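You operate a simulated robot arm through the tools that you are given. There is no shell and no other tool. Be economical: measure what you need, move in short steps, check, and stop when the job is done.

You are at the controls of a simulated robot arm. One attempt, no reset.

TASK
Put the green plug on top of the roof lamp. Fetch the yellow cloth and set it on the white plate. Fetch the white key fob from the car roof and set it on the black plate. Put the white stand on the step platform. Put one of the cloths from the top of the wooden bench on top of the grey cover there. Put the grey cloth on the top of the wooden bench away on the back corner of the panel table. Put the yellow tip on the blue panel on the table away on the top of the steel bench. The order is free. Set down upright: white stand.

Only the result counts: the job must be done as asked and must still hold three seconds after the hand-in. Knocking over, shifting, dropping, spilling or breaking anything else fails it. A push-on lid holds only when it is set on centred and level and pressed home; a screw cap is set on level and turned clockwise until tight. Flat cloth is picked up by pressing the open fingertips on it (5 to 10 N) and closing them slowly along it; thin cloth reads only 2 to 8 mm in the jaws.

THE ROBOT
A 7-joint arm with a two-finger parallel gripper on a trunk, on a base that drives. Base frame: it is fixed to the floor where the robot stands at the start and does not move with it; the origin is under the middle of the robot, x ahead of it, y to its left, z up; the surface under the hand at the start is at about z = 0.949. Units: m, degrees, N and s.
Its first joint turns from -166.0 to 166.0 degrees. Places, roughly: back corner of the panel table [-5.1, 2.3, 0.8]; black plate [-4, -1.1, 0.9]; cloth (8x6x4 cm) [-6.7, -3.7, 0.9]; cover (10x10x4 cm) [-6.6, -4.1, 0.9]; green plug (5x4x4 cm) [0.8, 0.1, 1]; grey cloth (8x6x4 cm) [-6.7, -3.9, 0.9]; key fob [-1.75, -3, 1.5]; roof lamp (15x7x4 cm) [0.8, -0.1, 1]; step platform [-1.3, -5.8, 0.3]; top of the steel bench [-1.3, -0.5, 0.9]; white plate (12x8x1 cm) [-4, -1.2, 0.9]; white stand (14x19x25 cm) [-2.1, -5.8, 0.5]; yellow cloth (8x6x4 cm) [-1.3, -0.3, 0.9]; yellow tip (3x3x3 cm) [-4.3, 2.3, 0.9]. Payload 1.57 kg.
The TCP is the grasp point between the finger pads, 0.03 m short of the fingertips. In the tool frame z runs along the fingers and y along their closing line. Largest opening 0.11 m; finger width 0.024, thickness 0.012; the body of the gripper, 0.048 by 0.112 m, starts 0.078 m behind the TCP.
Orientation is that of the tool frame in the base frame, as a unit quaternion [x, y, z, w]. With the fingers straight down and closing along the base's y, the tool's x points along the base's -x, its y along +y and its z along -z.

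THE INTERFACE
- The arm moves only by the tool jog_arm. Its argument "increments" is a list of rows, each a list of 7 numbers: the gripper command, from -1 (shut) to 1 (fully open), values between in proportion, then the shift along the tool's x, y, z in units of 20 mm (1.0 is 20 mm), then the turn, a rotation vector about the tool's x, y, z in units of 8 degrees (1.0 is 8 degrees). In form: [[claw, tx, ty, tz, wx, wy, wz], ...]. A call has 1 to 20 rows; each row shifts and turns the commanded pose from where the row before left it, along the tool's axes as they then stand. A call with a number of a shift or a turn outside -1 to 1 is refused whole. Each row takes 0.2 s and may step no farther than 0.05 m and 8.6 degrees from the row before; otherwise, or with a gripper value out of range, the whole call is refused. Where a pose cannot be reached the arm comes as near as it can. A force on the tool above 40 N (or 10 N above the force at the start of the call, whichever is more), or a blocked arm, ends the call early, and 0.2 s more pass. The fingers move at their own pace (about 0.108 m/s each) and stop on an object; they squeeze with about 27 N. The grip force told is the motor's: it shows also when the fingers shut on nothing. Time passes only in rows, and 0.2 s behind the last, so rows that do not move let the fingers close. The reply holds the time, the measured pose of the TCP, the force on the tool along the base axes, the opening and the grip force, in the units named above and with some noise, with the torque about the TCP (base axes, N m) and any sound that the robot's microphone picked up, and new pictures: "pictures" is both (left out), scene, wrist or none.
- Cameras (640 x 400 px; columns grow to the right, rows downward): "scene" is now at [0.4268, 0.1172, 1.3796]; the picture's right is [-1.00, -0.01, 0.00], its down [-0.01, 0.66, -0.75] and it looks along [0.01, -0.75, -0.66] (base axes); focal length 214 px, centre (320, 200). "wrist" rides on the gripper at [0.07, 0.016, -0.141] in the tool frame; the picture's right is [-0.23, 0.97, 0.00], its down [-0.85, -0.20, -0.48] and it looks along [-0.47, -0.11, 0.88] (tool axes); focal length 222 px, centre (320, 200). There is no depth. A picture from a camera that has moved, and an enlarged one, comes with that camera's place and axes in the base frame and with its lens.
- raise_lower(by): slides the trunk up (or, below 0, down) by that many m; the arm and the scene camera ride with it, the base frame stays. It gives what a move gives, with no picture.
- drive_base(legs): drives the robot by 1 to 6 legs, each [ahead, left, turn to the left] in m, m and degrees, along the robot's own axes; the way and the turn of a leg run together, so that a leg with both is an arc; at most 1.5 m and 180 degrees a leg. The arm and the cameras ride along, it lands a little off, and it stops where it bumps. It gives what a move gives, and a new picture of the scene camera.
- head_to(pan, tilt): turns the head with the scene camera to pan (to the left, within 103 degrees either way) and tilt (down, from -29 to 69), counted from straight ahead of the robot. It gives what a move gives, and a new picture of the scene camera.
- enlarge(camera, box): a new picture of the part [left, top, right, bottom] of that camera's present view, enlarged. No time passes.
- hand_in(): hands the job in; it is judged then, once.

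Work in short steps. Places have to be worked out from the pictures, the camera data and where the tool is seen: move nearer, look again, correct. Check each grasp and each placing, and mend what went wrong. You have 207 turns and 260 pictures in all, those below and enlarged ones among them. Open the gripper and draw the arm clear of the work before you hand the job in, unless the task says otherwise.

The tools are called after ">>>" as name(argument=value, ...) on one line, values as JSON. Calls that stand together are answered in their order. jog_arm: Moves the arm, as the interface text tells. Its arguments: {"type":"object","properties":{"increments":{"type":"array"},"pictures":{"type":"string","enum":["both","scene","wrist","none"]}},"required":["increments"]} The other tools are called the same way: raise_lower (by) slides the trunk up or down; drive_base (legs) drives the base; head_to (pan, tilt) turns the head that bears the scene camera; enlarge (camera, box) takes an enlarged picture of a part of a camera's view; hand_in () hands the job in.

At the start:

```text
t: 0.0
tcp_pos: [0.6939, 0.0233, 1.3511]
ee_rot: [0.0, 1.0, 0.0, 0.0]
force: [-0.2, 0.3, 0.2]
ft_torque: [-0.02, -0.03, -0.01]
finger_gap: 0.1098
grip_force: 0.2
trunk travel left (down, up): [-0.425, 0.185]
robot x, y, heading: [-0.0031, 0.0044, 0.3]
head pan, tilt: [-89.2, 41.6]
```

scene: 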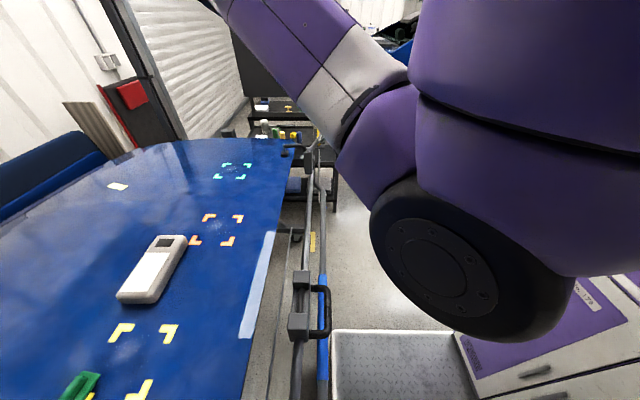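
wrist: 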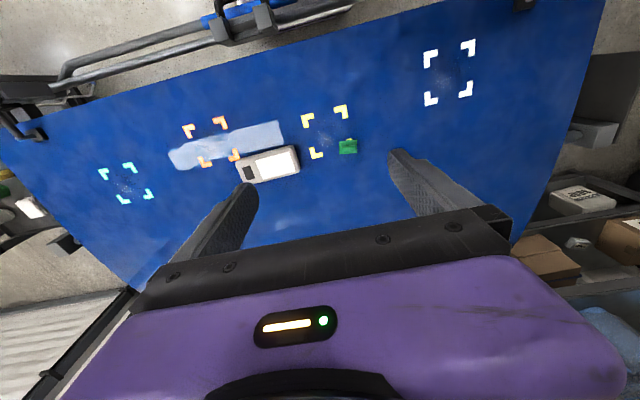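

I see the table ahead with the lamp (white/grey) and the green plug. I turn the head to see both better.

>>> head_to(pan=0, tilt=50)

>>> enlarge(camera="wrist", box=[220, 80, 420, 205])

```text
t: 1.6
tcp_pos: [0.6934, 0.0234, 1.3522]
ee_rot: [0.0, 1.0, 0.0, 0.0]
force: [0.7, -0.4, -0.4]
ft_torque: [-0.01, -0.05, 0.0]
finger_gap: 0.1097
grip_force: 0.0
trunk travel left (down, up): [-0.425, 0.185]
robot x, y, heading: [-0.0022, 0.0028, 0.1]
head pan, tilt: [0.0, 50.0]
camera scene: at [0.5027, 0.201, 1.3678], right [0.0, -1.0, 0.0], down [-0.77, 0.0, -0.64], along [0.64, 0.0, -0.77], focal length 214 px, centre (320, 200)
```

scene: 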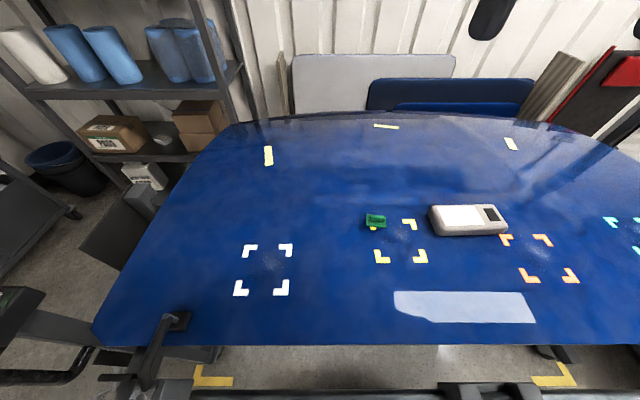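

```text
3.20 times, centred on (320, 142) of wrist
camera zoom: at [0.624, 0.0389, 1.4925], right [0.23, 0.97, 0.0], down [0.85, -0.2, 0.48], along [0.47, -0.11, -0.88], focal length 711 px, centre (320, 384)
```

zoom: 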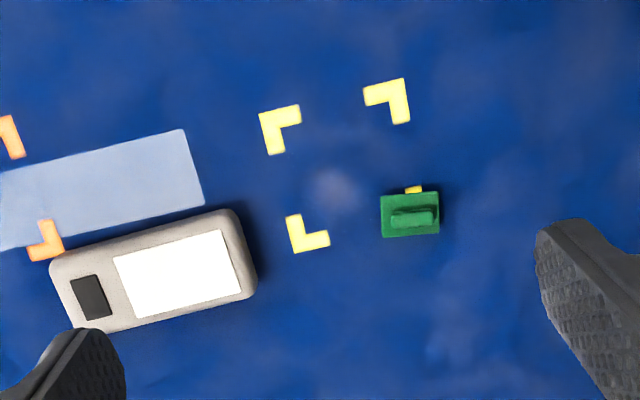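

The plug is near (0.772, 0.073). I move over it, to about 0.13 m above.

>>> jog_arm(increments=[[1, -0.304, 0.19, 0.96, 0, 0, 0], [1, -0.304, 0.19, 0.96, 0, 0, 0], [1, -0.304, 0.19, 0.96, 0, 0, 0], [1, -0.304, 0.19, 0.96, 0, 0, 0], [1, -0.304, 0.19, 0.96, 0, 0, 0], [1, -0.304, 0.19, 0.96, 0, 0, 0], [1, -0.304, 0.19, 0.96, 0, 0, 0], [1, -0.304, 0.19, 0.96, 0, 0, 0], [1, -0.304, 0.19, 0.96, 0, 0, 0], [1, -0.304, 0.19, 0.96, 0, 0, 0], [1, -0.304, 0.19, 0.96, 0, 0, 0], [1, -0.304, 0.19, 0.96, 0, 0, 0], [1, -0.304, 0.19, 0.96, 0, 0, 0]])

```text
t: 4.4
tcp_pos: [0.7732, 0.0727, 1.1024]
ee_rot: [0.0, 1.0, 0.0, 0.001]
force: [0.0, -0.8, 0.0]
ft_torque: [0.03, 0.01, -0.02]
finger_gap: 0.1099
grip_force: 0.0
trunk travel left (down, up): [-0.425, 0.185]
robot x, y, heading: [0.0005, -0.0004, 0.1]
head pan, tilt: [0.0, 50.0]
camera scene: at [0.5025, 0.201, 1.3679], right [0.0, -1.0, 0.0], down [-0.77, 0.0, -0.64], along [0.64, 0.0, -0.77], focal length 214 px, centre (320, 200)
camera wrist: at [0.7041, 0.0886, 1.2427], right [0.23, 0.97, 0.0], down [0.85, -0.2, 0.48], along [0.47, -0.11, -0.88], focal length 222 px, centre (320, 200)
```

scene: 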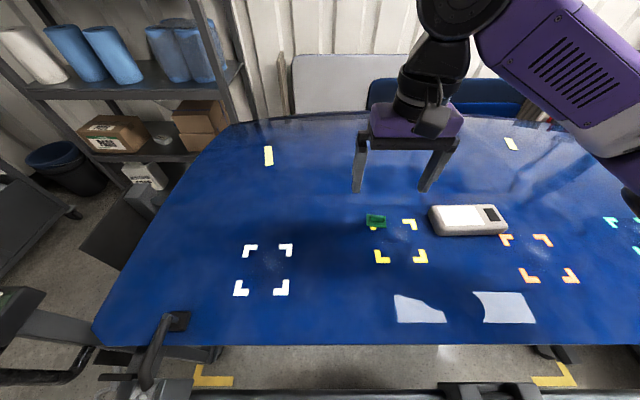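
wrist: 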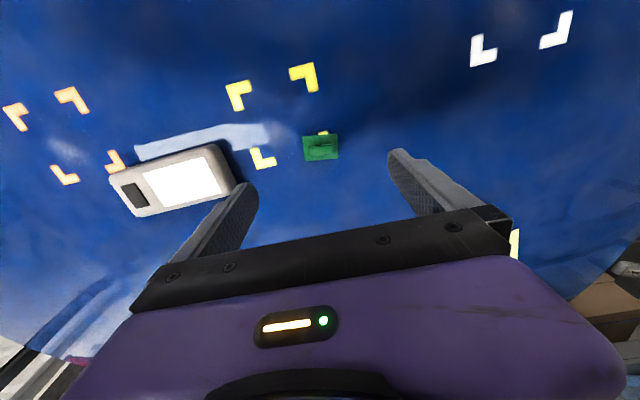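

>>> enlarge(camera="wrist", box=[100, 100, 360, 230])

>>> enlarge(camera="scene", box=[350, 190, 520, 250])

```text
2.46 times, centred on (230, 165) of wrist
camera zoom: at [0.7041, 0.0886, 1.2427], right [0.23, 0.97, 0.0], down [0.85, -0.2, 0.48], along [0.47, -0.11, -0.88], focal length 547 px, centre (542, 286)
```

zoom: 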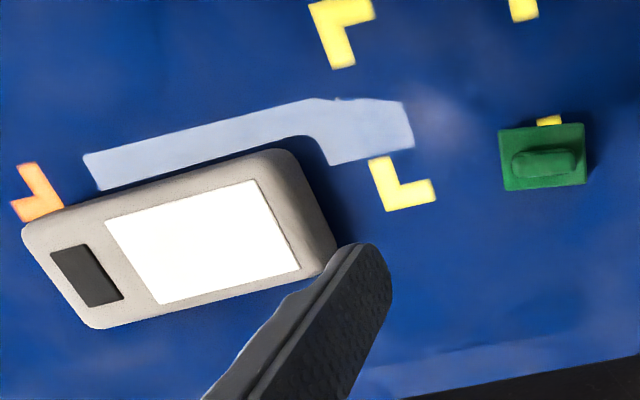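

```text
3.76 times, centred on (435, 220) of scene
camera zoom: at [0.5025, 0.201, 1.3679], right [0.0, -1.0, 0.0], down [-0.77, 0.0, -0.64], along [0.64, 0.0, -0.77], focal length 807 px, centre (-113, 125)
```

zoom: 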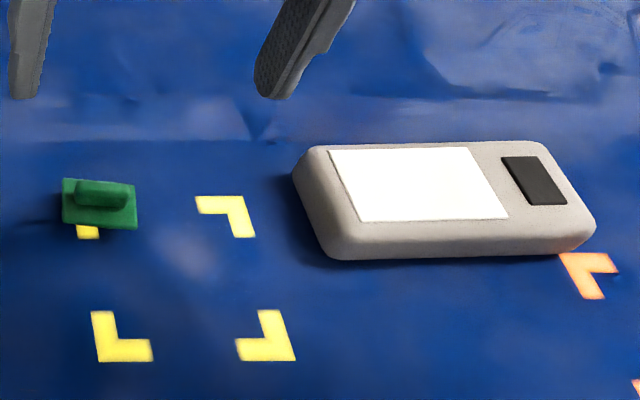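

The plug is a flat plate with a knob. I turn 7° to align and go down to grip it by its ends.

>>> jog_arm(increments=[[1, -0.3, -0.05, 0, 0, 0, 0.9], [1, 0, 0, 0.99, 0, 0, 0], [1, 0, 0, 0.99, 0, 0, 0], [1, 0, 0, 0.99, 0, 0, 0], [1, 0, 0, 0.99, 0, 0, 0], [1, 0, 0, 0.99, 0, 0, 0], [1, 0, 0, 0.9, 0, 0, 0]])

```text
t: 6.0
tcp_pos: [0.7795, 0.0725, 0.986]
ee_rot: [0.063, 0.998, 0.0, 0.001]
force: [0.4, -0.1, 1.3]
ft_torque: [0.06, 0.02, -0.02]
finger_gap: 0.11
grip_force: 0.0
trunk travel left (down, up): [-0.425, 0.185]
robot x, y, heading: [0.001, 0.0028, -0.1]
head pan, tilt: [0.0, 50.0]
camera scene: at [0.5026, 0.2011, 1.3679], right [0.0, -1.0, 0.0], down [-0.77, 0.0, -0.64], along [0.64, 0.0, -0.77], focal length 214 px, centre (320, 200)
camera wrist: at [0.7121, 0.0956, 1.1252], right [0.35, 0.94, 0.0], down [0.82, -0.31, 0.48], along [0.45, -0.17, -0.88], focal length 222 px, centre (320, 200)
```

scene: 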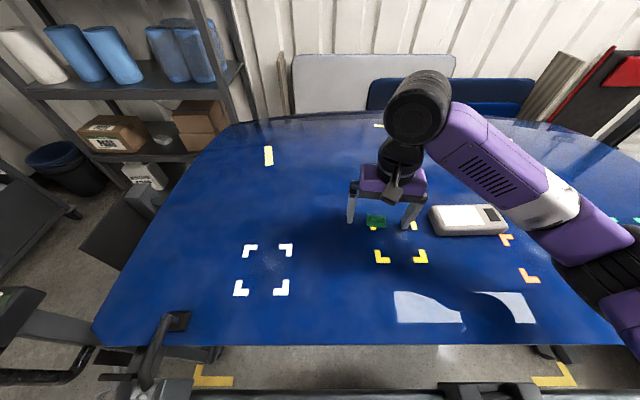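
wrist: 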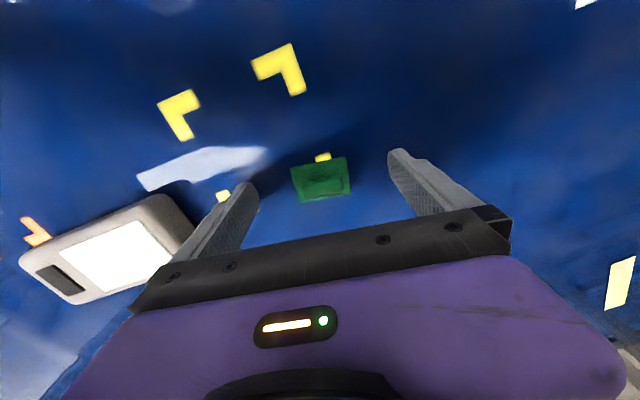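

Plug is centred between the fingers; I close.

>>> jog_arm(increments=[[1, 0, 0, 0.15, 0, 0, 0], [0.2, 0, 0, 0, 0, 0, 0], [-0.3, 0, 0, 0, 0, 0, 0], [-1, 0, 0, 0, 0, 0, 0], [-1, 0, 0, 0, 0, 0, 0]], pictures="wrist")

```text
t: 7.2
tcp_pos: [0.7791, 0.0727, 0.9814]
ee_rot: [0.062, 0.998, 0.0, 0.0]
force: [-0.4, -0.4, -0.1]
ft_torque: [0.01, 0.01, 0.05]
finger_gap: 0.0427
grip_force: 27.0
trunk travel left (down, up): [-0.425, 0.185]
robot x, y, heading: [0.0026, 0.0012, 0.0]
head pan, tilt: [0.0, 50.0]
camera wrist: at [0.7123, 0.0959, 1.1225], right [0.35, 0.94, 0.0], down [0.82, -0.31, 0.48], along [0.45, -0.17, -0.88], focal length 222 px, centre (320, 200)
```

wrist: 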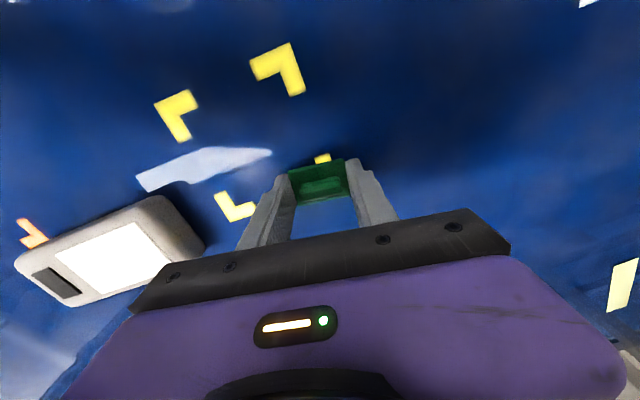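

Gripped. Lift 0.1 m, undo the twist and go over to the lamp at (0.77, -0.108).

>>> jog_arm(increments=[[-1, 0, 0, -1, 0, 0, 0], [-1, 0, 0, -1, 0, 0, 0], [-1, 0, 0, -1, 0, 0, 0], [-1, 0, 0, -1, 0, 0, 0], [-1, 0, 0, -1, 0, 0, -0.9], [-1, 0.05, -1, 0, 0, 0, 0], [-1, 0.05, -1, 0, 0, 0, 0], [-1, 0.05, -1, 0, 0, 0, 0], [-1, 0.05, -1, 0, 0, 0, 0], [-1, 0.05, -1, 0, 0, 0, 0], [-1, 0.05, -1, 0, 0, 0, 0], [-1, 0.05, -1, 0, 0, 0, 0], [-1, 0.05, -1, 0, 0, 0, 0], [-1, 0.05, -1, 0, 0, 0, 0]])

```text
t: 10.2
tcp_pos: [0.7692, -0.1081, 1.0842]
ee_rot: [0.001, 1.0, 0.001, -0.001]
force: [0.2, 0.5, -0.6]
ft_torque: [-0.03, 0.03, -0.02]
finger_gap: 0.0424
grip_force: 27.3
trunk travel left (down, up): [-0.425, 0.185]
robot x, y, heading: [0.0009, -0.0013, -0.0]
head pan, tilt: [0.0, 50.0]
camera scene: at [0.5027, 0.2013, 1.3678], right [0.0, -1.0, 0.0], down [-0.77, 0.0, -0.64], along [0.64, 0.0, -0.77], focal length 214 px, centre (320, 200)
camera wrist: at [0.6999, -0.093, 1.224], right [0.23, 0.97, 0.0], down [0.86, -0.2, 0.48], along [0.47, -0.11, -0.88], focal length 222 px, centre (320, 200)
```

scene: 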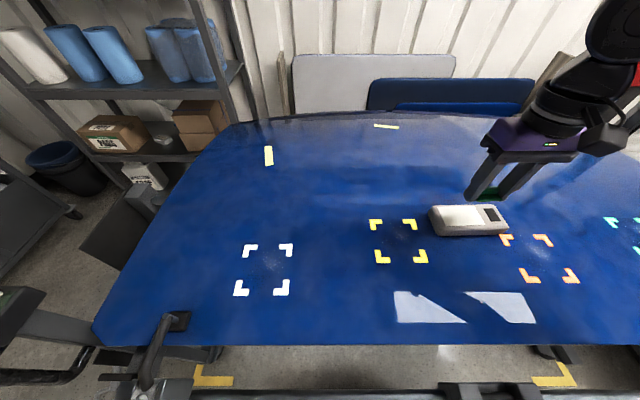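
wrist: 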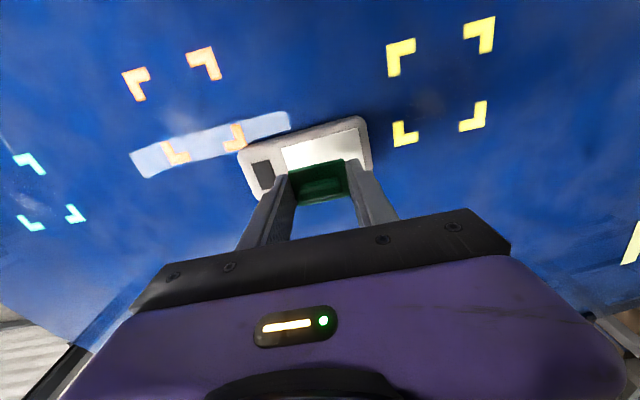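

Descend toward the lamp's top.

>>> jog_arm(increments=[[-1, 0, -0.35, 0, 0, 0, 0], [-1, 0, 0, 0.9, 0, 0, 0], [-1, 0, 0, 0.9, 0, 0, 0], [-1, 0, 0, 0.9, 0, 0, 0]])

```text
t: 11.2
tcp_pos: [0.7702, -0.1151, 1.0303]
ee_rot: [0.0, 1.0, 0.0, 0.0]
force: [-0.6, 0.3, -0.2]
ft_torque: [0.01, -0.01, 0.01]
finger_gap: 0.0428
grip_force: 27.9
trunk travel left (down, up): [-0.425, 0.185]
robot x, y, heading: [-0.0002, -0.0007, 0.2]
head pan, tilt: [0.0, 50.0]
camera scene: at [0.5026, 0.201, 1.3679], right [0.0, -1.0, 0.0], down [-0.77, 0.0, -0.64], along [0.64, 0.0, -0.77], focal length 214 px, centre (320, 200)
camera wrist: at [0.7005, -0.0997, 1.1695], right [0.23, 0.97, 0.0], down [0.85, -0.2, 0.48], along [0.47, -0.11, -0.88], focal length 222 px, centre (320, 200)
```

scene: 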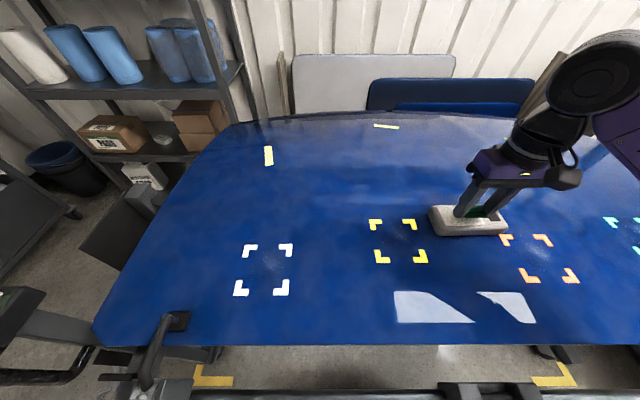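
wrist: 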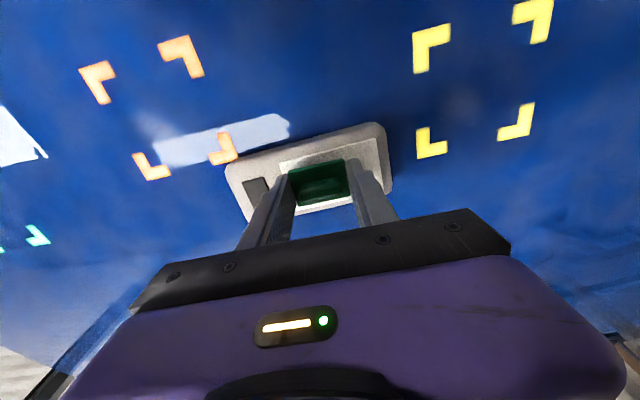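

Nearly over the top. Creep down in 2 mm steps until a contact force shows.

>>> jog_arm(increments=[[-1, 0, 0, 0.1, 0, 0, 0], [-1, 0, 0, 0.1, 0, 0, 0], [-1, 0, 0, 0.1, 0, 0, 0]], pictures="none")

>>> jog_arm(increments=[[-1, 0, 0, 0.1, 0, 0, 0]], pictures="none")

```text
t: 12.0
tcp_pos: [0.7704, -0.1147, 1.0236]
ee_rot: [0.0, 1.0, 0.0, 0.0]
force: [1.3, -0.6, -0.3]
ft_torque: [0.01, 0.03, 0.02]
finger_gap: 0.0424
grip_force: 26.9
trunk travel left (down, up): [-0.425, 0.185]
robot x, y, heading: [0.0032, 0.0008, -0.1]
head pan, tilt: [0.0, 50.0]
```

```text
t: 12.4
tcp_pos: [0.77, -0.1149, 1.0197]
ee_rot: [0.0, 1.0, 0.0, 0.0]
force: [0.1, -0.3, -0.5]
ft_torque: [-0.04, -0.01, -0.01]
finger_gap: 0.0428
grip_force: 27.0
trunk travel left (down, up): [-0.425, 0.185]
robot x, y, heading: [0.0014, 0.0002, -0.2]
head pan, tilt: [0.0, 50.0]
```

>>> jog_arm(increments=[[-1, 0, 0, 0.1, 0, 0, 0]], pictures="none")

>>> jog_arm(increments=[[-1, 0, 0, 0.1, 0, 0, 0]], pictures="wrist")

```text
t: 12.8
tcp_pos: [0.7696, -0.1158, 1.0188]
ee_rot: [0.0, 1.0, 0.0, 0.001]
force: [-0.1, -0.1, -0.6]
ft_torque: [-0.03, 0.0, -0.02]
finger_gap: 0.0425
grip_force: 26.5
trunk travel left (down, up): [-0.425, 0.185]
robot x, y, heading: [0.0022, 0.0008, -0.2]
head pan, tilt: [0.0, 50.0]
```

```text
t: 13.2
tcp_pos: [0.7694, -0.1155, 1.0167]
ee_rot: [0.0, 1.0, 0.0, 0.001]
force: [-1.6, 1.7, 9.0]
ft_torque: [0.22, -0.03, 0.02]
finger_gap: 0.0426
grip_force: 26.9
trunk travel left (down, up): [-0.425, 0.185]
robot x, y, heading: [0.0023, -0.0005, 0.1]
head pan, tilt: [0.0, 50.0]
camera wrist: at [0.6999, -0.0998, 1.1577], right [0.23, 0.97, 0.0], down [0.85, -0.2, 0.48], along [0.47, -0.11, -0.88], focal length 222 px, centre (320, 200)
```

wrist: 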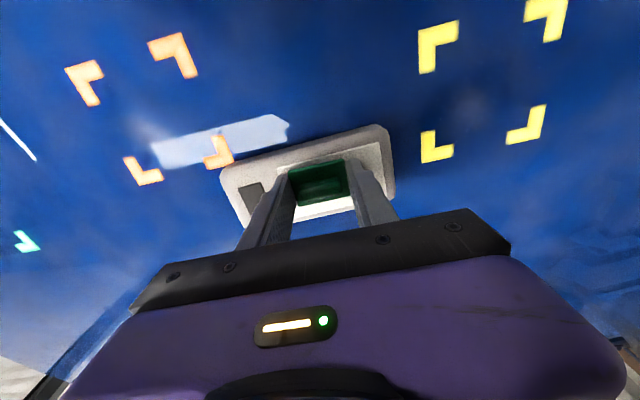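

Contact at 9 N. I open slowly, then rise.

>>> jog_arm(increments=[[-0.1, 0, 0, -0.05, 0, 0, 0], [0.2, 0, 0, 0, 0, 0, 0], [0.3, 0, 0, 0, 0, 0, 0], [0.3, 0, 0, -0.8, 0, 0, 0], [0.3, 0, 0, -1, 0, 0, 0], [0.3, 0, 0, -1, 0, 0, 0], [0.3, 0, 0, -1, 0, 0, 0], [0.3, 0, 0, -1, 0, 0, 0]])

```text
t: 15.0
tcp_pos: [0.7698, -0.1144, 1.114]
ee_rot: [0.0, 1.0, -0.001, 0.0]
force: [-0.1, -0.6, 0.4]
ft_torque: [0.0, 0.02, 0.0]
finger_gap: 0.0714
grip_force: 0.0
trunk travel left (down, up): [-0.425, 0.185]
robot x, y, heading: [-0.003, 0.0027, -0.1]
head pan, tilt: [0.0, 50.0]
camera scene: at [0.5028, 0.201, 1.3677], right [0.0, -1.0, 0.0], down [-0.77, 0.0, -0.64], along [0.64, 0.0, -0.77], focal length 214 px, centre (320, 200)
camera wrist: at [0.7006, -0.0991, 1.2534], right [0.23, 0.97, 0.0], down [0.86, -0.2, 0.48], along [0.47, -0.11, -0.88], focal length 222 px, centre (320, 200)
```

scene: 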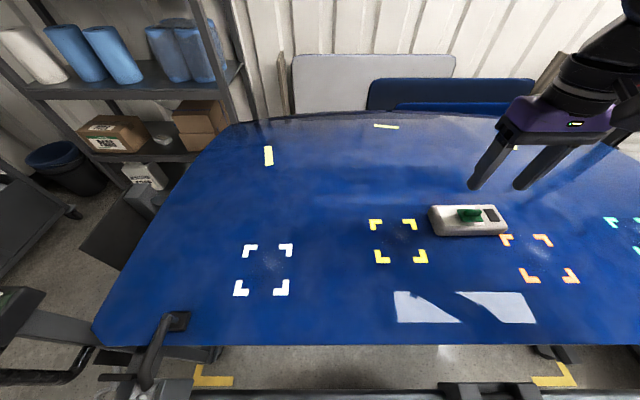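
wrist: 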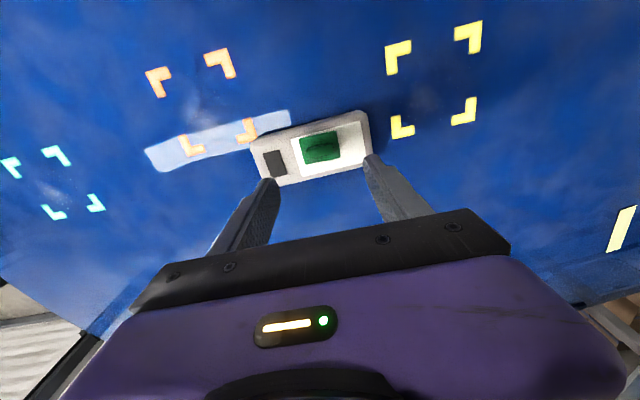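

The plug sits on the lamp. I raise the arm to a travel pose and look around to the left for the surroundings.

>>> jog_arm(increments=[[1, 0.2, 0.5, -1, 0, 0, 0], [1, 0.3, 0.6, -1, 0, 0, 0], [1, 0.3, 0.6, -1, 0, 0, 0], [1, 0.3, 0.6, -1, 0, 0, 0], [1, 0.4, 0.6, -1, 0, 0, 0], [1, 0.4, 0.6, -1, 0, 0, 0], [1, 0.4, 0.6, -1, 0, 0, 0], [1, 0.4, 0.6, -1, 0, 0, 0], [1, 0.4, 0.6, -1, 0, 0, 0], [1, 0.4, 0.6, -1, 0, 0, 0], [1, 0.4, 0.6, -1, 0, 0, 0], [1, 0.4, 0.6, -1, 0, 0, 0]], pictures="none")

>>> head_to(pan=100, tilt=30)

>>> head_to(pan=-100, tilt=30)

```text
t: 17.6
tcp_pos: [0.6843, 0.0273, 1.3535]
ee_rot: [-0.001, 1.0, 0.0, 0.0]
force: [-0.3, -0.7, -0.3]
ft_torque: [0.01, 0.0, 0.03]
finger_gap: 0.11
grip_force: 0.1
trunk travel left (down, up): [-0.425, 0.185]
robot x, y, heading: [0.0008, -0.0028, -0.1]
head pan, tilt: [0.0, 50.0]
```

```text
t: 19.4
tcp_pos: [0.6839, 0.0272, 1.3547]
ee_rot: [-0.001, 1.0, 0.0, 0.0]
force: [0.5, -1.0, 0.2]
ft_torque: [0.01, 0.0, -0.03]
finger_gap: 0.1102
grip_force: 0.1
trunk travel left (down, up): [-0.425, 0.185]
robot x, y, heading: [0.0015, -0.0006, 0.1]
head pan, tilt: [100.0, 30.0]
camera scene: at [0.41, 0.2902, 1.3973], right [0.98, 0.17, 0.0], down [0.09, -0.49, -0.87], along [-0.15, 0.85, -0.5], focal length 214 px, centre (320, 200)
```

scene: 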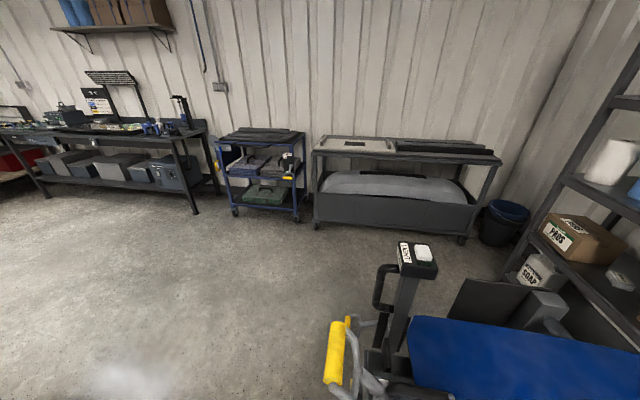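

```text
t: 22.3
tcp_pos: [0.6838, 0.0267, 1.3541]
ee_rot: [0.0, 1.0, 0.001, -0.001]
force: [0.4, -0.6, 0.2]
ft_torque: [-0.01, -0.03, -0.02]
finger_gap: 0.1099
grip_force: 0.0
trunk travel left (down, up): [-0.425, 0.185]
robot x, y, heading: [0.0003, -0.003, 0.2]
head pan, tilt: [-100.0, 30.0]
camera scene: at [0.41, 0.112, 1.3973], right [-0.98, 0.17, 0.0], down [0.09, 0.49, -0.87], along [-0.15, -0.85, -0.5], focal length 214 px, centre (320, 200)
```

scene: 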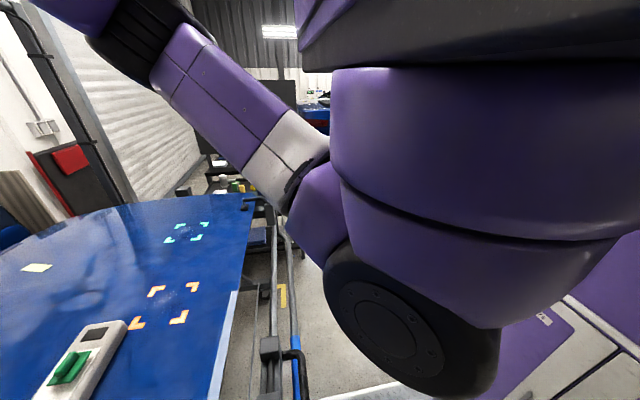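

Left is open floor. I back off a little and turn left 90°.

>>> drive_base(legs=[[-0.1, 0, 0], [0, 0, 90]])

>>> head_to(pan=85, tilt=30)

```text
t: 27.3
tcp_pos: [-0.1244, 0.6852, 1.3537]
ee_rot: [-0.706, 0.709, 0.0, 0.0]
force: [-0.5, 0.1, -0.1]
ft_torque: [-0.01, 0.0, -0.01]
finger_gap: 0.1099
grip_force: 0.0
trunk travel left (down, up): [-0.425, 0.185]
robot x, y, heading: [-0.1021, 0.003, 89.9]
head pan, tilt: [-100.0, 30.0]
camera scene: at [-0.2104, 0.413, 1.3973], right [-0.18, -0.98, 0.0], down [-0.49, 0.09, -0.87], along [0.85, -0.15, -0.5], focal length 214 px, centre (320, 200)
```

scene: 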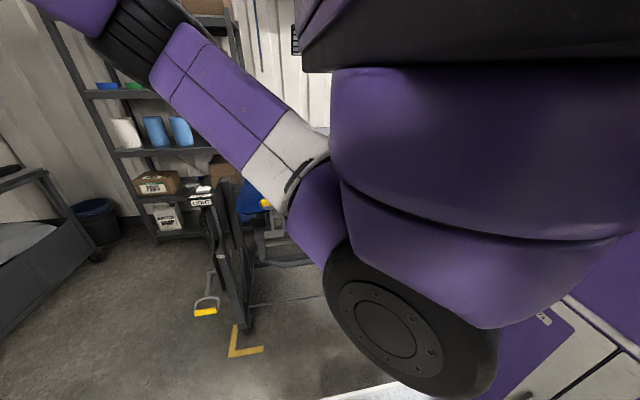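

```text
t: 30.0
tcp_pos: [-0.1233, 0.6843, 1.3535]
ee_rot: [-0.705, 0.709, -0.001, 0.0]
force: [1.6, -0.3, -0.4]
ft_torque: [-0.02, 0.01, 0.01]
finger_gap: 0.1098
grip_force: 0.0
trunk travel left (down, up): [-0.425, 0.185]
robot x, y, heading: [-0.0984, -0.0026, 89.8]
head pan, tilt: [85.0, 30.0]
camera scene: at [-0.3894, 0.4374, 1.3973], right [0.09, 1.0, 0.0], down [0.5, -0.05, -0.87], along [-0.86, 0.08, -0.5], focal length 214 px, centre (320, 200)
```

scene: 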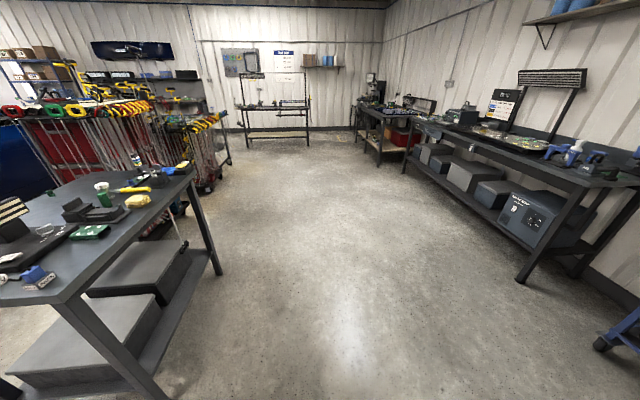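

The bench's north edge is about y = -0.155 with the yellow cloth near (-1.25, -0.27). I drive to stand north of it, facing it.

>>> drive_base(legs=[[0.5, 0, 0], [0, 1.17, 0], [0, 0, 180]])

>>> head_to(pan=0, tilt=50)

```text
t: 45.8
tcp_pos: [-1.2519, -0.189, 1.3538]
ee_rot: [0.711, 0.703, 0.0, 0.0]
force: [-0.5, 0.5, 0.8]
ft_torque: [0.01, -0.01, -0.02]
finger_gap: 0.1099
grip_force: 0.0
trunk travel left (down, up): [-0.425, 0.185]
robot x, y, heading: [-1.272, 0.4985, -90.7]
head pan, tilt: [85.0, 30.0]
camera scene: at [-0.9874, 0.0591, 1.3973], right [-0.1, -1.0, 0.0], down [-0.5, 0.05, -0.87], along [0.86, -0.08, -0.5], focal length 214 px, centre (320, 200)
```

scene: 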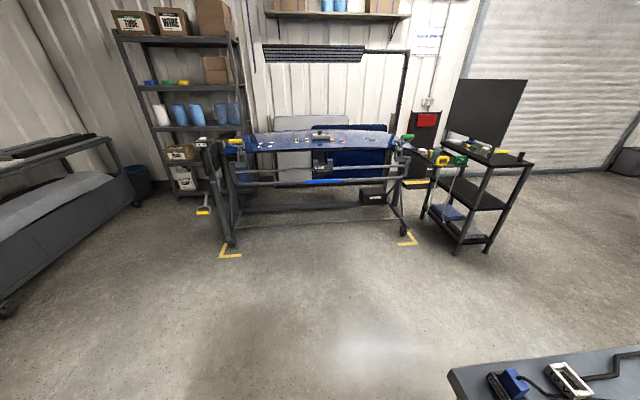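

```text
t: 47.4
tcp_pos: [-1.2507, -0.1878, 1.3534]
ee_rot: [0.711, 0.703, 0.0, -0.001]
force: [-0.1, 0.6, -0.7]
ft_torque: [0.02, 0.02, 0.03]
finger_gap: 0.1098
grip_force: 0.0
trunk travel left (down, up): [-0.425, 0.185]
robot x, y, heading: [-1.2705, 0.4966, -90.2]
head pan, tilt: [0.0, 50.0]
camera scene: at [-1.0782, -0.0091, 1.3678], right [-1.0, 0.01, 0.0], down [0.01, 0.77, -0.64], along [-0.01, -0.64, -0.77], focal length 214 px, centre (320, 200)
```

scene: 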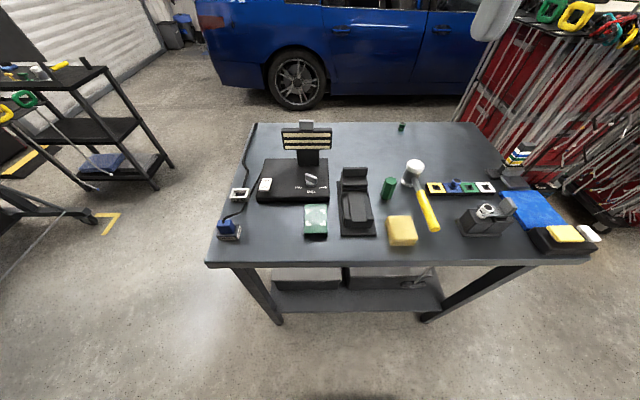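

>>> enlarge(camera="scene", box=[330, 150, 490, 270])

>>> jog_arm(increments=[[1, 0, -0.1, 1, 0, 0, 0], [1, -0.3, -0.1, 1, 0, 0, 0], [1, -0.4, -0.1, 1, 0, 0, 0], [1, -0.4, -0.1, 1, 0, 0, 0], [1, -0.4, -0.1, 1, 0, 0, 0], [1, -0.4, -0.1, 1, 0, 0, 0], [1, -0.4, -0.1, 1, 0, 0, 0], [1, -0.4, -0.1, 1, 0, 0, 0], [1, -0.4, -0.1, 1, 0, 0, 0], [1, -0.4, -0.1, 1, 0, 0, 0]])

```text
3.33 times, centred on (410, 210) of scene
camera zoom: at [-1.0782, -0.0091, 1.3678], right [-1.0, 0.01, 0.0], down [0.01, 0.77, -0.64], along [-0.01, -0.64, -0.77], focal length 715 px, centre (20, 167)
```

zoom: 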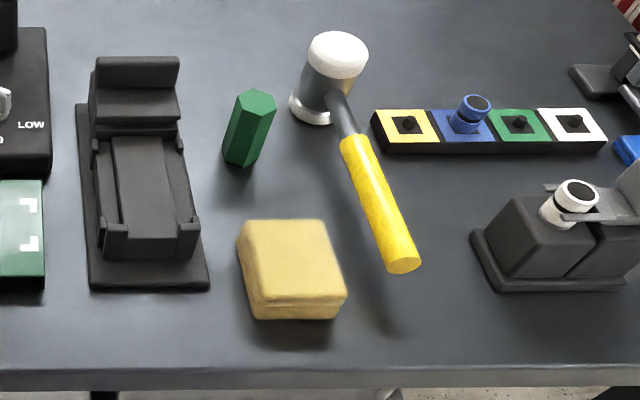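

```text
t: 49.6
tcp_pos: [-1.273, -0.2575, 1.1531]
ee_rot: [0.711, 0.703, 0.001, 0.0]
force: [0.4, 0.8, -0.4]
ft_torque: [-0.02, 0.01, 0.02]
finger_gap: 0.1099
grip_force: 0.0
trunk travel left (down, up): [-0.425, 0.185]
robot x, y, heading: [-1.2713, 0.4964, -90.8]
head pan, tilt: [0.0, 50.0]
camera scene: at [-1.0783, -0.0089, 1.3679], right [-1.0, 0.01, 0.0], down [0.01, 0.77, -0.64], along [-0.01, -0.64, -0.77], focal length 214 px, centre (320, 200)
camera wrist: at [-1.2557, -0.1896, 1.2935], right [0.97, -0.24, 0.0], down [-0.21, -0.85, 0.48], along [-0.11, -0.47, -0.88], focal length 222 px, centre (320, 200)
```

scene: 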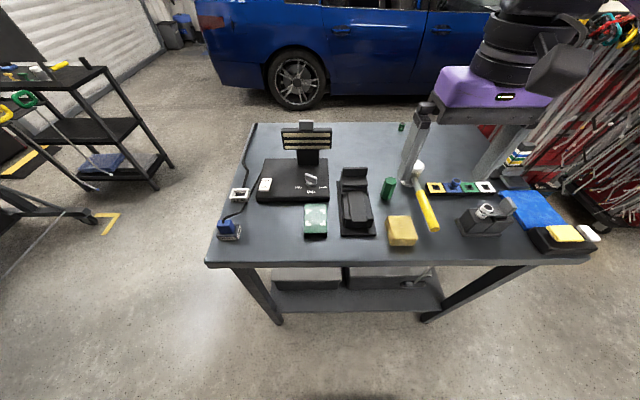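
wrist: 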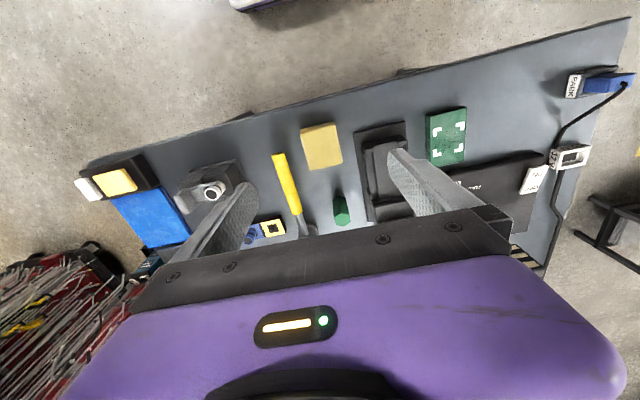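

The cloth is near (-1.276, -0.281), with a fixture and the hammer at its sides. I rotate 90° so that the fingers close along y, and go over it.

>>> jog_arm(increments=[[1, -0.6, -0.1, 0, 0, 0, 0], [1, -0.6, -0.1, 0, 0, 0, 0], [1, 0, 0, 0, 0, 0, 0.95], [1, 0, 0, 0, 0, 0, 0.95], [1, 0, 0, 0, 0, 0, 0.95], [1, 0, 0, 0, 0, 0, 0.95], [1, 0, 0, 0, 0, 0, 0.95], [1, 0, 0, 0, 0, 0, 0.95], [1, 0, 0, 0, 0, 0, 0.95], [1, 0, 0, 0, 0, 0, 0.95], [1, 0, 0, 0, 0, 0, 0.95], [1, 0, 0, 0, 0, 0, 0.95], [1, 0, 0, 0, 0, 0, 0.95], [1, 0, 0, 0, 0, 0, 0.95], [1, 0, 0, 1, 0, 0, 0], [1, 0, 0, 1, 0, 0, 0], [1, 0, 0, 1, 0, 0, 0]])

```text
t: 53.2
tcp_pos: [-1.2771, -0.2823, 1.0935]
ee_rot: [1.0, -0.016, 0.0, 0.0]
force: [-0.5, -0.6, -0.5]
ft_torque: [0.03, 0.0, -0.01]
finger_gap: 0.11
grip_force: 0.0
trunk travel left (down, up): [-0.425, 0.185]
robot x, y, heading: [-1.271, 0.4937, -90.5]
head pan, tilt: [0.0, 50.0]
camera scene: at [-1.0783, -0.0089, 1.3679], right [-1.0, 0.01, 0.0], down [0.01, 0.77, -0.64], along [-0.01, -0.64, -0.77], focal length 214 px, centre (320, 200)
camera wrist: at [-1.2073, -0.3013, 1.2332], right [-0.26, -0.97, 0.0], down [-0.85, 0.23, 0.48], along [-0.46, 0.12, -0.88], focal length 222 px, centre (320, 200)
```

scene: 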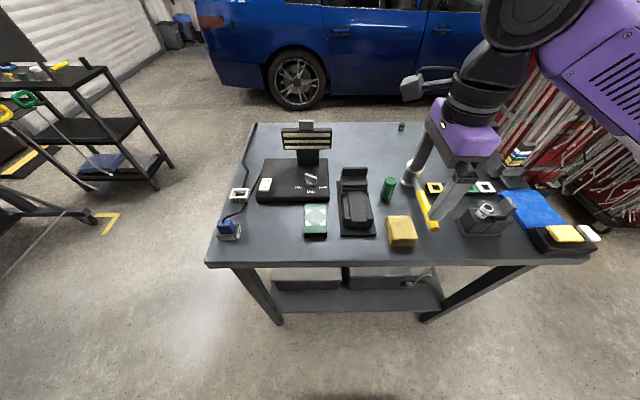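
wrist: 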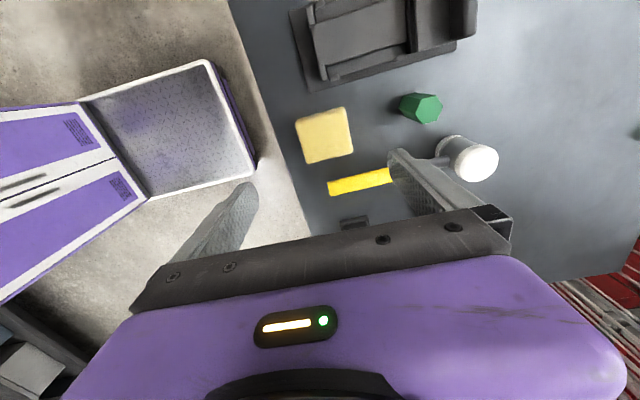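

Triangulating, the cloth top is at about z = 0.91, centre (-1.277, -0.291). I go down to z ≈ 0.96 and look.

>>> jog_arm(increments=[[1, 0, 0.45, 0.9, 0, 0, 0], [1, 0, 0, 0.95, 0, 0, 0], [1, 0, 0, 0.95, 0, 0, 0], [1, 0, 0, 0.95, 0, 0, 0], [1, 0, 0, 0.95, 0, 0, 0], [1, 0, 0, 0.95, 0, 0, 0], [1, 0, 0, 0.95, 0, 0, 0]])

```text
t: 54.8
tcp_pos: [-1.2763, -0.2924, 0.9609]
ee_rot: [1.0, -0.015, 0.0, 0.0]
force: [0.1, -0.2, 0.9]
ft_torque: [0.05, -0.02, -0.02]
finger_gap: 0.1099
grip_force: 0.1
trunk travel left (down, up): [-0.425, 0.185]
robot x, y, heading: [-1.2709, 0.4961, -90.8]
head pan, tilt: [0.0, 50.0]
camera scene: at [-1.0783, -0.009, 1.3679], right [-1.0, 0.01, 0.0], down [0.01, 0.77, -0.64], along [-0.01, -0.64, -0.77], focal length 214 px, centre (320, 200)
camera wrist: at [-1.2077, -0.3107, 1.1015], right [-0.26, -0.97, 0.0], down [-0.85, 0.23, 0.48], along [-0.46, 0.12, -0.88], focal length 222 px, centre (320, 200)
```

scene: 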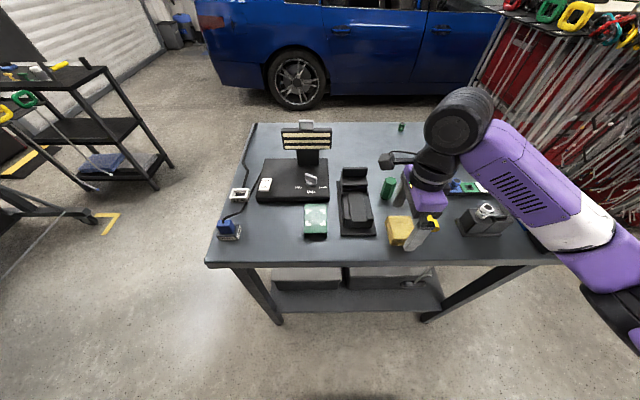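
wrist: 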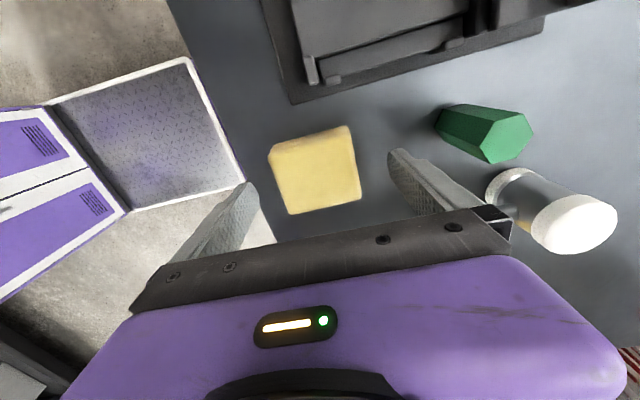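

Cloth is well between the fingers; small trim, then descend about 4.5 cm with force check.

>>> jog_arm(increments=[[1, 0, -0.2, 0, 0, 0, -0.5], [1, 0, 0, 0.9, 0, 0, 0], [1, 0, 0, 0.7, 0, 0, 0], [1, 0, 0, 0.5, 0, 0, 0]], pictures="wrist")

```text
t: 55.8
tcp_pos: [-1.276, -0.2878, 0.9305]
ee_rot: [1.0, 0.021, 0.001, 0.003]
force: [3.4, 7.3, 22.8]
ft_torque: [1.57, 0.24, -0.26]
finger_gap: 0.1099
grip_force: 0.1
trunk travel left (down, up): [-0.425, 0.185]
robot x, y, heading: [-1.2742, 0.4969, -90.6]
head pan, tilt: [0.0, 50.0]
stopped in row 4: the force on the tool passed its limit at 58 N (the readings are from after the stop); the commanded pose is now the measured one
camera wrist: at [-1.2063, -0.3002, 1.0708], right [-0.19, -0.98, 0.01], down [-0.86, 0.17, 0.48], along [-0.47, 0.08, -0.88], focal length 222 px, centre (320, 200)
```

wrist: 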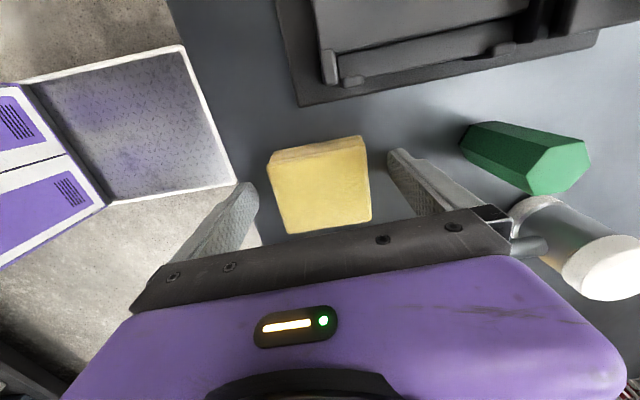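

Fingertips touched the bench (top z ≈ 0.90). Raise 4 mm and close on the cloth.

>>> jog_arm(increments=[[1, 0.2, 0.1, -0.3, 0, 0, 0], [0.5, 0, 0, 0, 0, 0, 0], [0, 0, 0, 0, 0, 0, 0], [-1, 0, 0, 0, 0, 0, 0], [-1, 0, 0, 0, 0, 0, 0], [-1, 0, 0, 0, 0, 0, 0]], pictures="wrist")

```text
t: 57.2
tcp_pos: [-1.2725, -0.2894, 0.934]
ee_rot: [1.0, 0.019, 0.001, 0.003]
force: [0.5, -1.0, 0.3]
ft_torque: [-0.04, -0.01, 0.02]
finger_gap: 0.069
grip_force: 27.1
trunk travel left (down, up): [-0.425, 0.185]
robot x, y, heading: [-1.2694, 0.498, -90.4]
head pan, tilt: [0.0, 50.0]
camera wrist: at [-1.2026, -0.3026, 1.0741], right [-0.19, -0.98, 0.0], down [-0.86, 0.17, 0.48], along [-0.47, 0.09, -0.88], focal length 222 px, centre (320, 200)
```

wrist: 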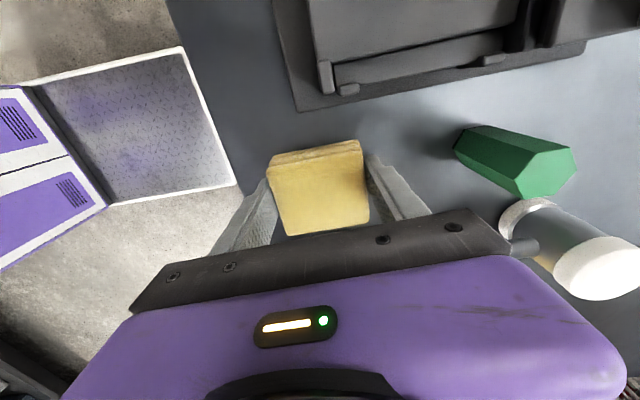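

Gripped. Lift high, then look to the west for the way to the plates.

>>> jog_arm(increments=[[-1, 0, 0, -1, 0, 0, 0], [-1, 0, 0, -1, 0, 0, 0], [-1, 0, 0, -1, 0, 0, 0], [-1, 0, 0, -1, 0, 0, 0], [-1, 0, 0, -1, 0, 0, 0], [-1, 0, 0, -1, 0, 0, 0], [-1, 0, 0, -1, 0, 0, 0], [-1, 0, 0, -1, 0, 0, 0], [-1, 0, 0, -1, 0, 0, 0], [-1, 0, 0, -1, 0, 0, 0], [-1, 0, 0, -1, 0, 0, 0], [-1, 0, 0, -1, 0, 0, 0], [-1, 0, 0, -1, 0, 0, 0], [-1, 0, 0, -1, 0, 0, 0]], pictures="wrist")

>>> drive_base(legs=[[-0.35, 0, 0], [0, 0, -90]])

```text
t: 60.2
tcp_pos: [-1.2735, -0.2878, 1.2149]
ee_rot: [1.0, 0.019, 0.002, 0.002]
force: [0.3, -0.7, -0.6]
ft_torque: [0.0, 0.01, 0.04]
finger_gap: 0.0687
grip_force: 26.6
trunk travel left (down, up): [-0.425, 0.185]
robot x, y, heading: [-1.2717, 0.4955, -90.7]
head pan, tilt: [0.0, 50.0]
camera wrist: at [-1.204, -0.3007, 1.3556], right [-0.19, -0.98, 0.0], down [-0.86, 0.17, 0.48], along [-0.47, 0.09, -0.88], focal length 222 px, centre (320, 200)
```

wrist: 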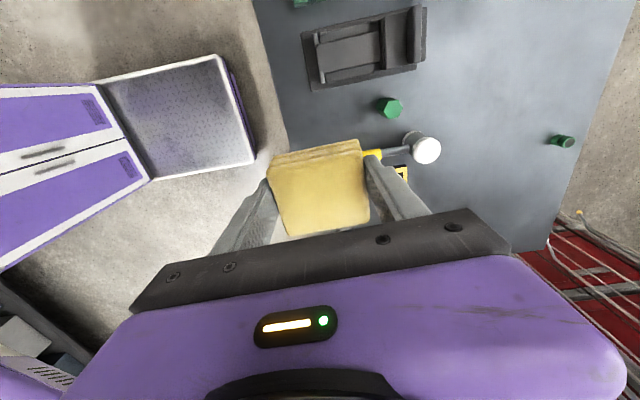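

```text
t: 66.4
tcp_pos: [-2.049, 0.8813, 1.2148]
ee_rot: [0.708, -0.706, -0.001, 0.002]
force: [0.2, 0.3, 0.5]
ft_torque: [0.03, 0.02, 0.01]
finger_gap: 0.0688
grip_force: 26.8
trunk travel left (down, up): [-0.425, 0.185]
robot x, y, heading: [-1.2631, 0.8505, 177.2]
head pan, tilt: [0.0, 50.0]
camera scene: at [-1.781, 0.6751, 1.3678], right [0.05, 1.0, 0.0], down [0.77, -0.04, -0.64], along [-0.64, 0.03, -0.77], focal length 214 px, centre (320, 200)
```

scene: 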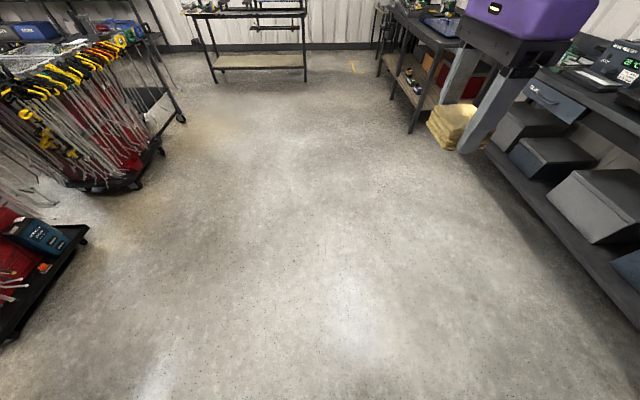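

>>> head_to(pan=30, tilt=15)

```text
t: 67.4
tcp_pos: [-2.0495, 0.8806, 1.2147]
ee_rot: [0.708, -0.706, -0.001, 0.003]
force: [-0.3, -0.8, 0.4]
ft_torque: [-0.01, -0.01, 0.03]
finger_gap: 0.0687
grip_force: 27.2
trunk travel left (down, up): [-0.425, 0.185]
robot x, y, heading: [-1.271, 0.851, 177.3]
head pan, tilt: [30.0, 15.0]
camera scene: at [-1.7871, 0.6287, 1.4215], right [-0.46, 0.89, 0.0], down [0.23, 0.12, -0.97], along [-0.86, -0.44, -0.26], focal length 214 px, centre (320, 200)
```

scene: 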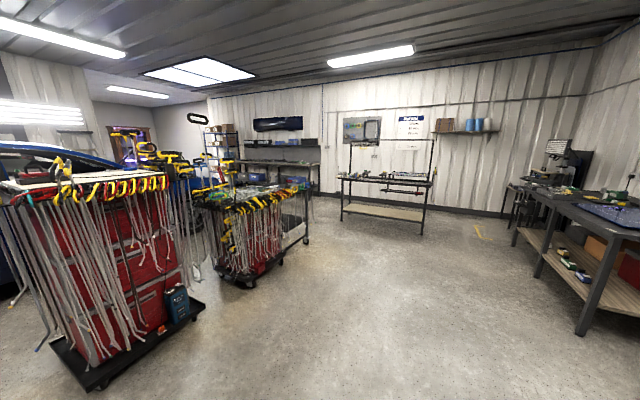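

The second cart (with green items) at x≈-3.4..-4.1, y≈-0.8..-1.4 should carry the plates. I drive west along the free floor and look left.

>>> drive_base(legs=[[0, 0, 2.8], [1.5, 0.2, 0], [1.5, 0.2, 0]])

>>> head_to(pan=80, tilt=30)

```text
refused: leg 2 is longer than a leg can be; nothing moved
```

```text
t: 68.6
tcp_pos: [-2.0499, 0.8811, 1.2148]
ee_rot: [0.708, -0.706, -0.002, 0.003]
force: [-0.4, 0.3, -1.0]
ft_torque: [0.01, 0.02, -0.02]
finger_gap: 0.0685
grip_force: 26.9
trunk travel left (down, up): [-0.425, 0.185]
robot x, y, heading: [-1.2658, 0.8486, 177.3]
head pan, tilt: [80.0, 30.0]
camera scene: at [-1.724, 0.5832, 1.3974], right [-0.98, 0.22, 0.0], down [0.11, 0.49, -0.87], along [-0.19, -0.84, -0.5], focal length 214 px, centre (320, 200)
```

scene: 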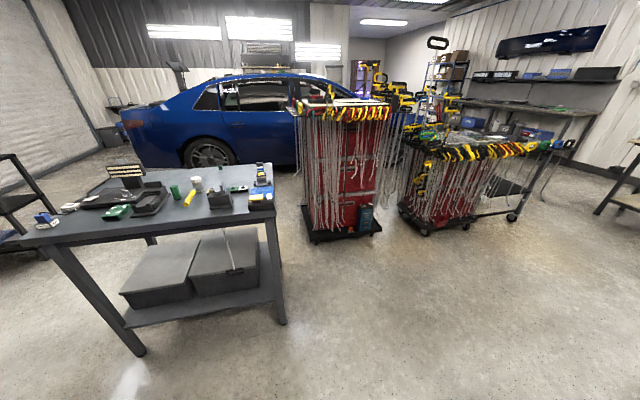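

>>> drive_base(legs=[[0, 0, 2.8], [1.45, 0.2, 0], [1.45, 0.2, 0]])

>>> head_to(pan=80, tilt=40)

```text
t: 83.2
tcp_pos: [-4.9645, 0.4106, 1.2151]
ee_rot: [0.725, -0.689, -0.001, 0.003]
force: [-0.7, 0.2, 0.1]
ft_torque: [0.01, 0.01, 0.0]
finger_gap: 0.0685
grip_force: 26.6
trunk travel left (down, up): [-0.425, 0.185]
robot x, y, heading: [-4.1803, 0.4123, 180.1]
head pan, tilt: [80.0, 30.0]
camera scene: at [-4.6259, 0.1269, 1.3973], right [-0.98, 0.18, 0.0], down [0.09, 0.49, -0.87], along [-0.15, -0.85, -0.5], focal length 214 px, centre (320, 200)
```

scene: 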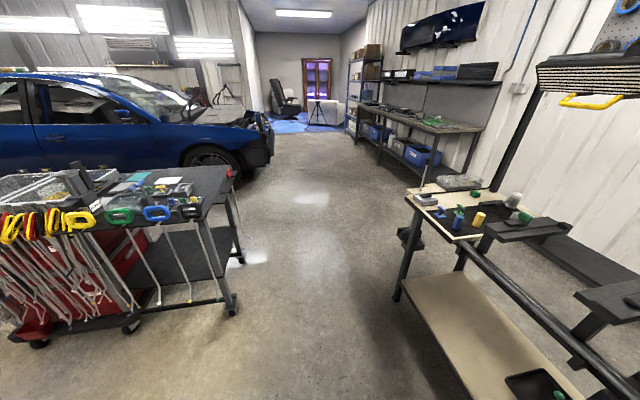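

```text
t: 83.9
tcp_pos: [-4.9641, 0.4109, 1.2142]
ee_rot: [0.724, -0.69, -0.001, 0.003]
force: [-0.2, -0.7, -0.6]
ft_torque: [0.02, 0.03, 0.01]
finger_gap: 0.0689
grip_force: 27.2
trunk travel left (down, up): [-0.425, 0.185]
robot x, y, heading: [-4.1791, 0.417, 179.9]
head pan, tilt: [80.0, 40.0]
camera scene: at [-4.6249, 0.1322, 1.382], right [-0.98, 0.18, 0.0], down [0.11, 0.63, -0.77], along [-0.13, -0.75, -0.64], focal length 214 px, centre (320, 200)
```

scene: 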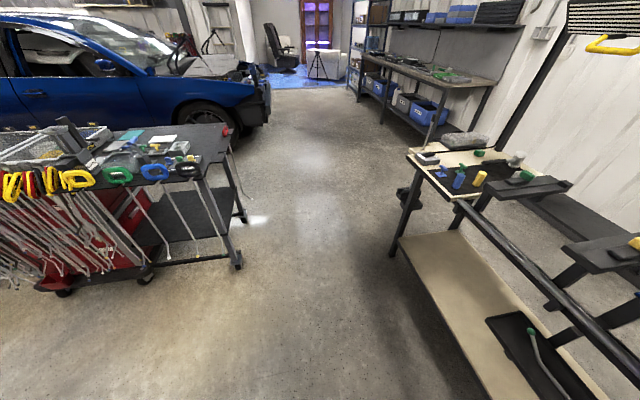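

>>> enlarge(camera="scene", box=[20, 100, 260, 250])

```text
2.67 times, centred on (140, 175) of scene
camera zoom: at [-4.6249, 0.1322, 1.382], right [-0.98, 0.18, 0.0], down [0.11, 0.63, -0.77], along [-0.13, -0.75, -0.64], focal length 572 px, centre (800, 267)
```

zoom: 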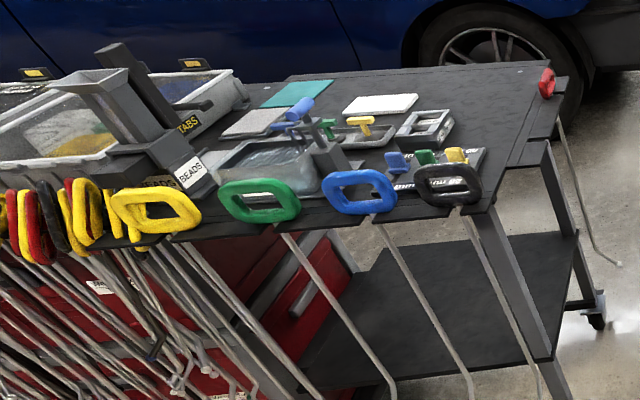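

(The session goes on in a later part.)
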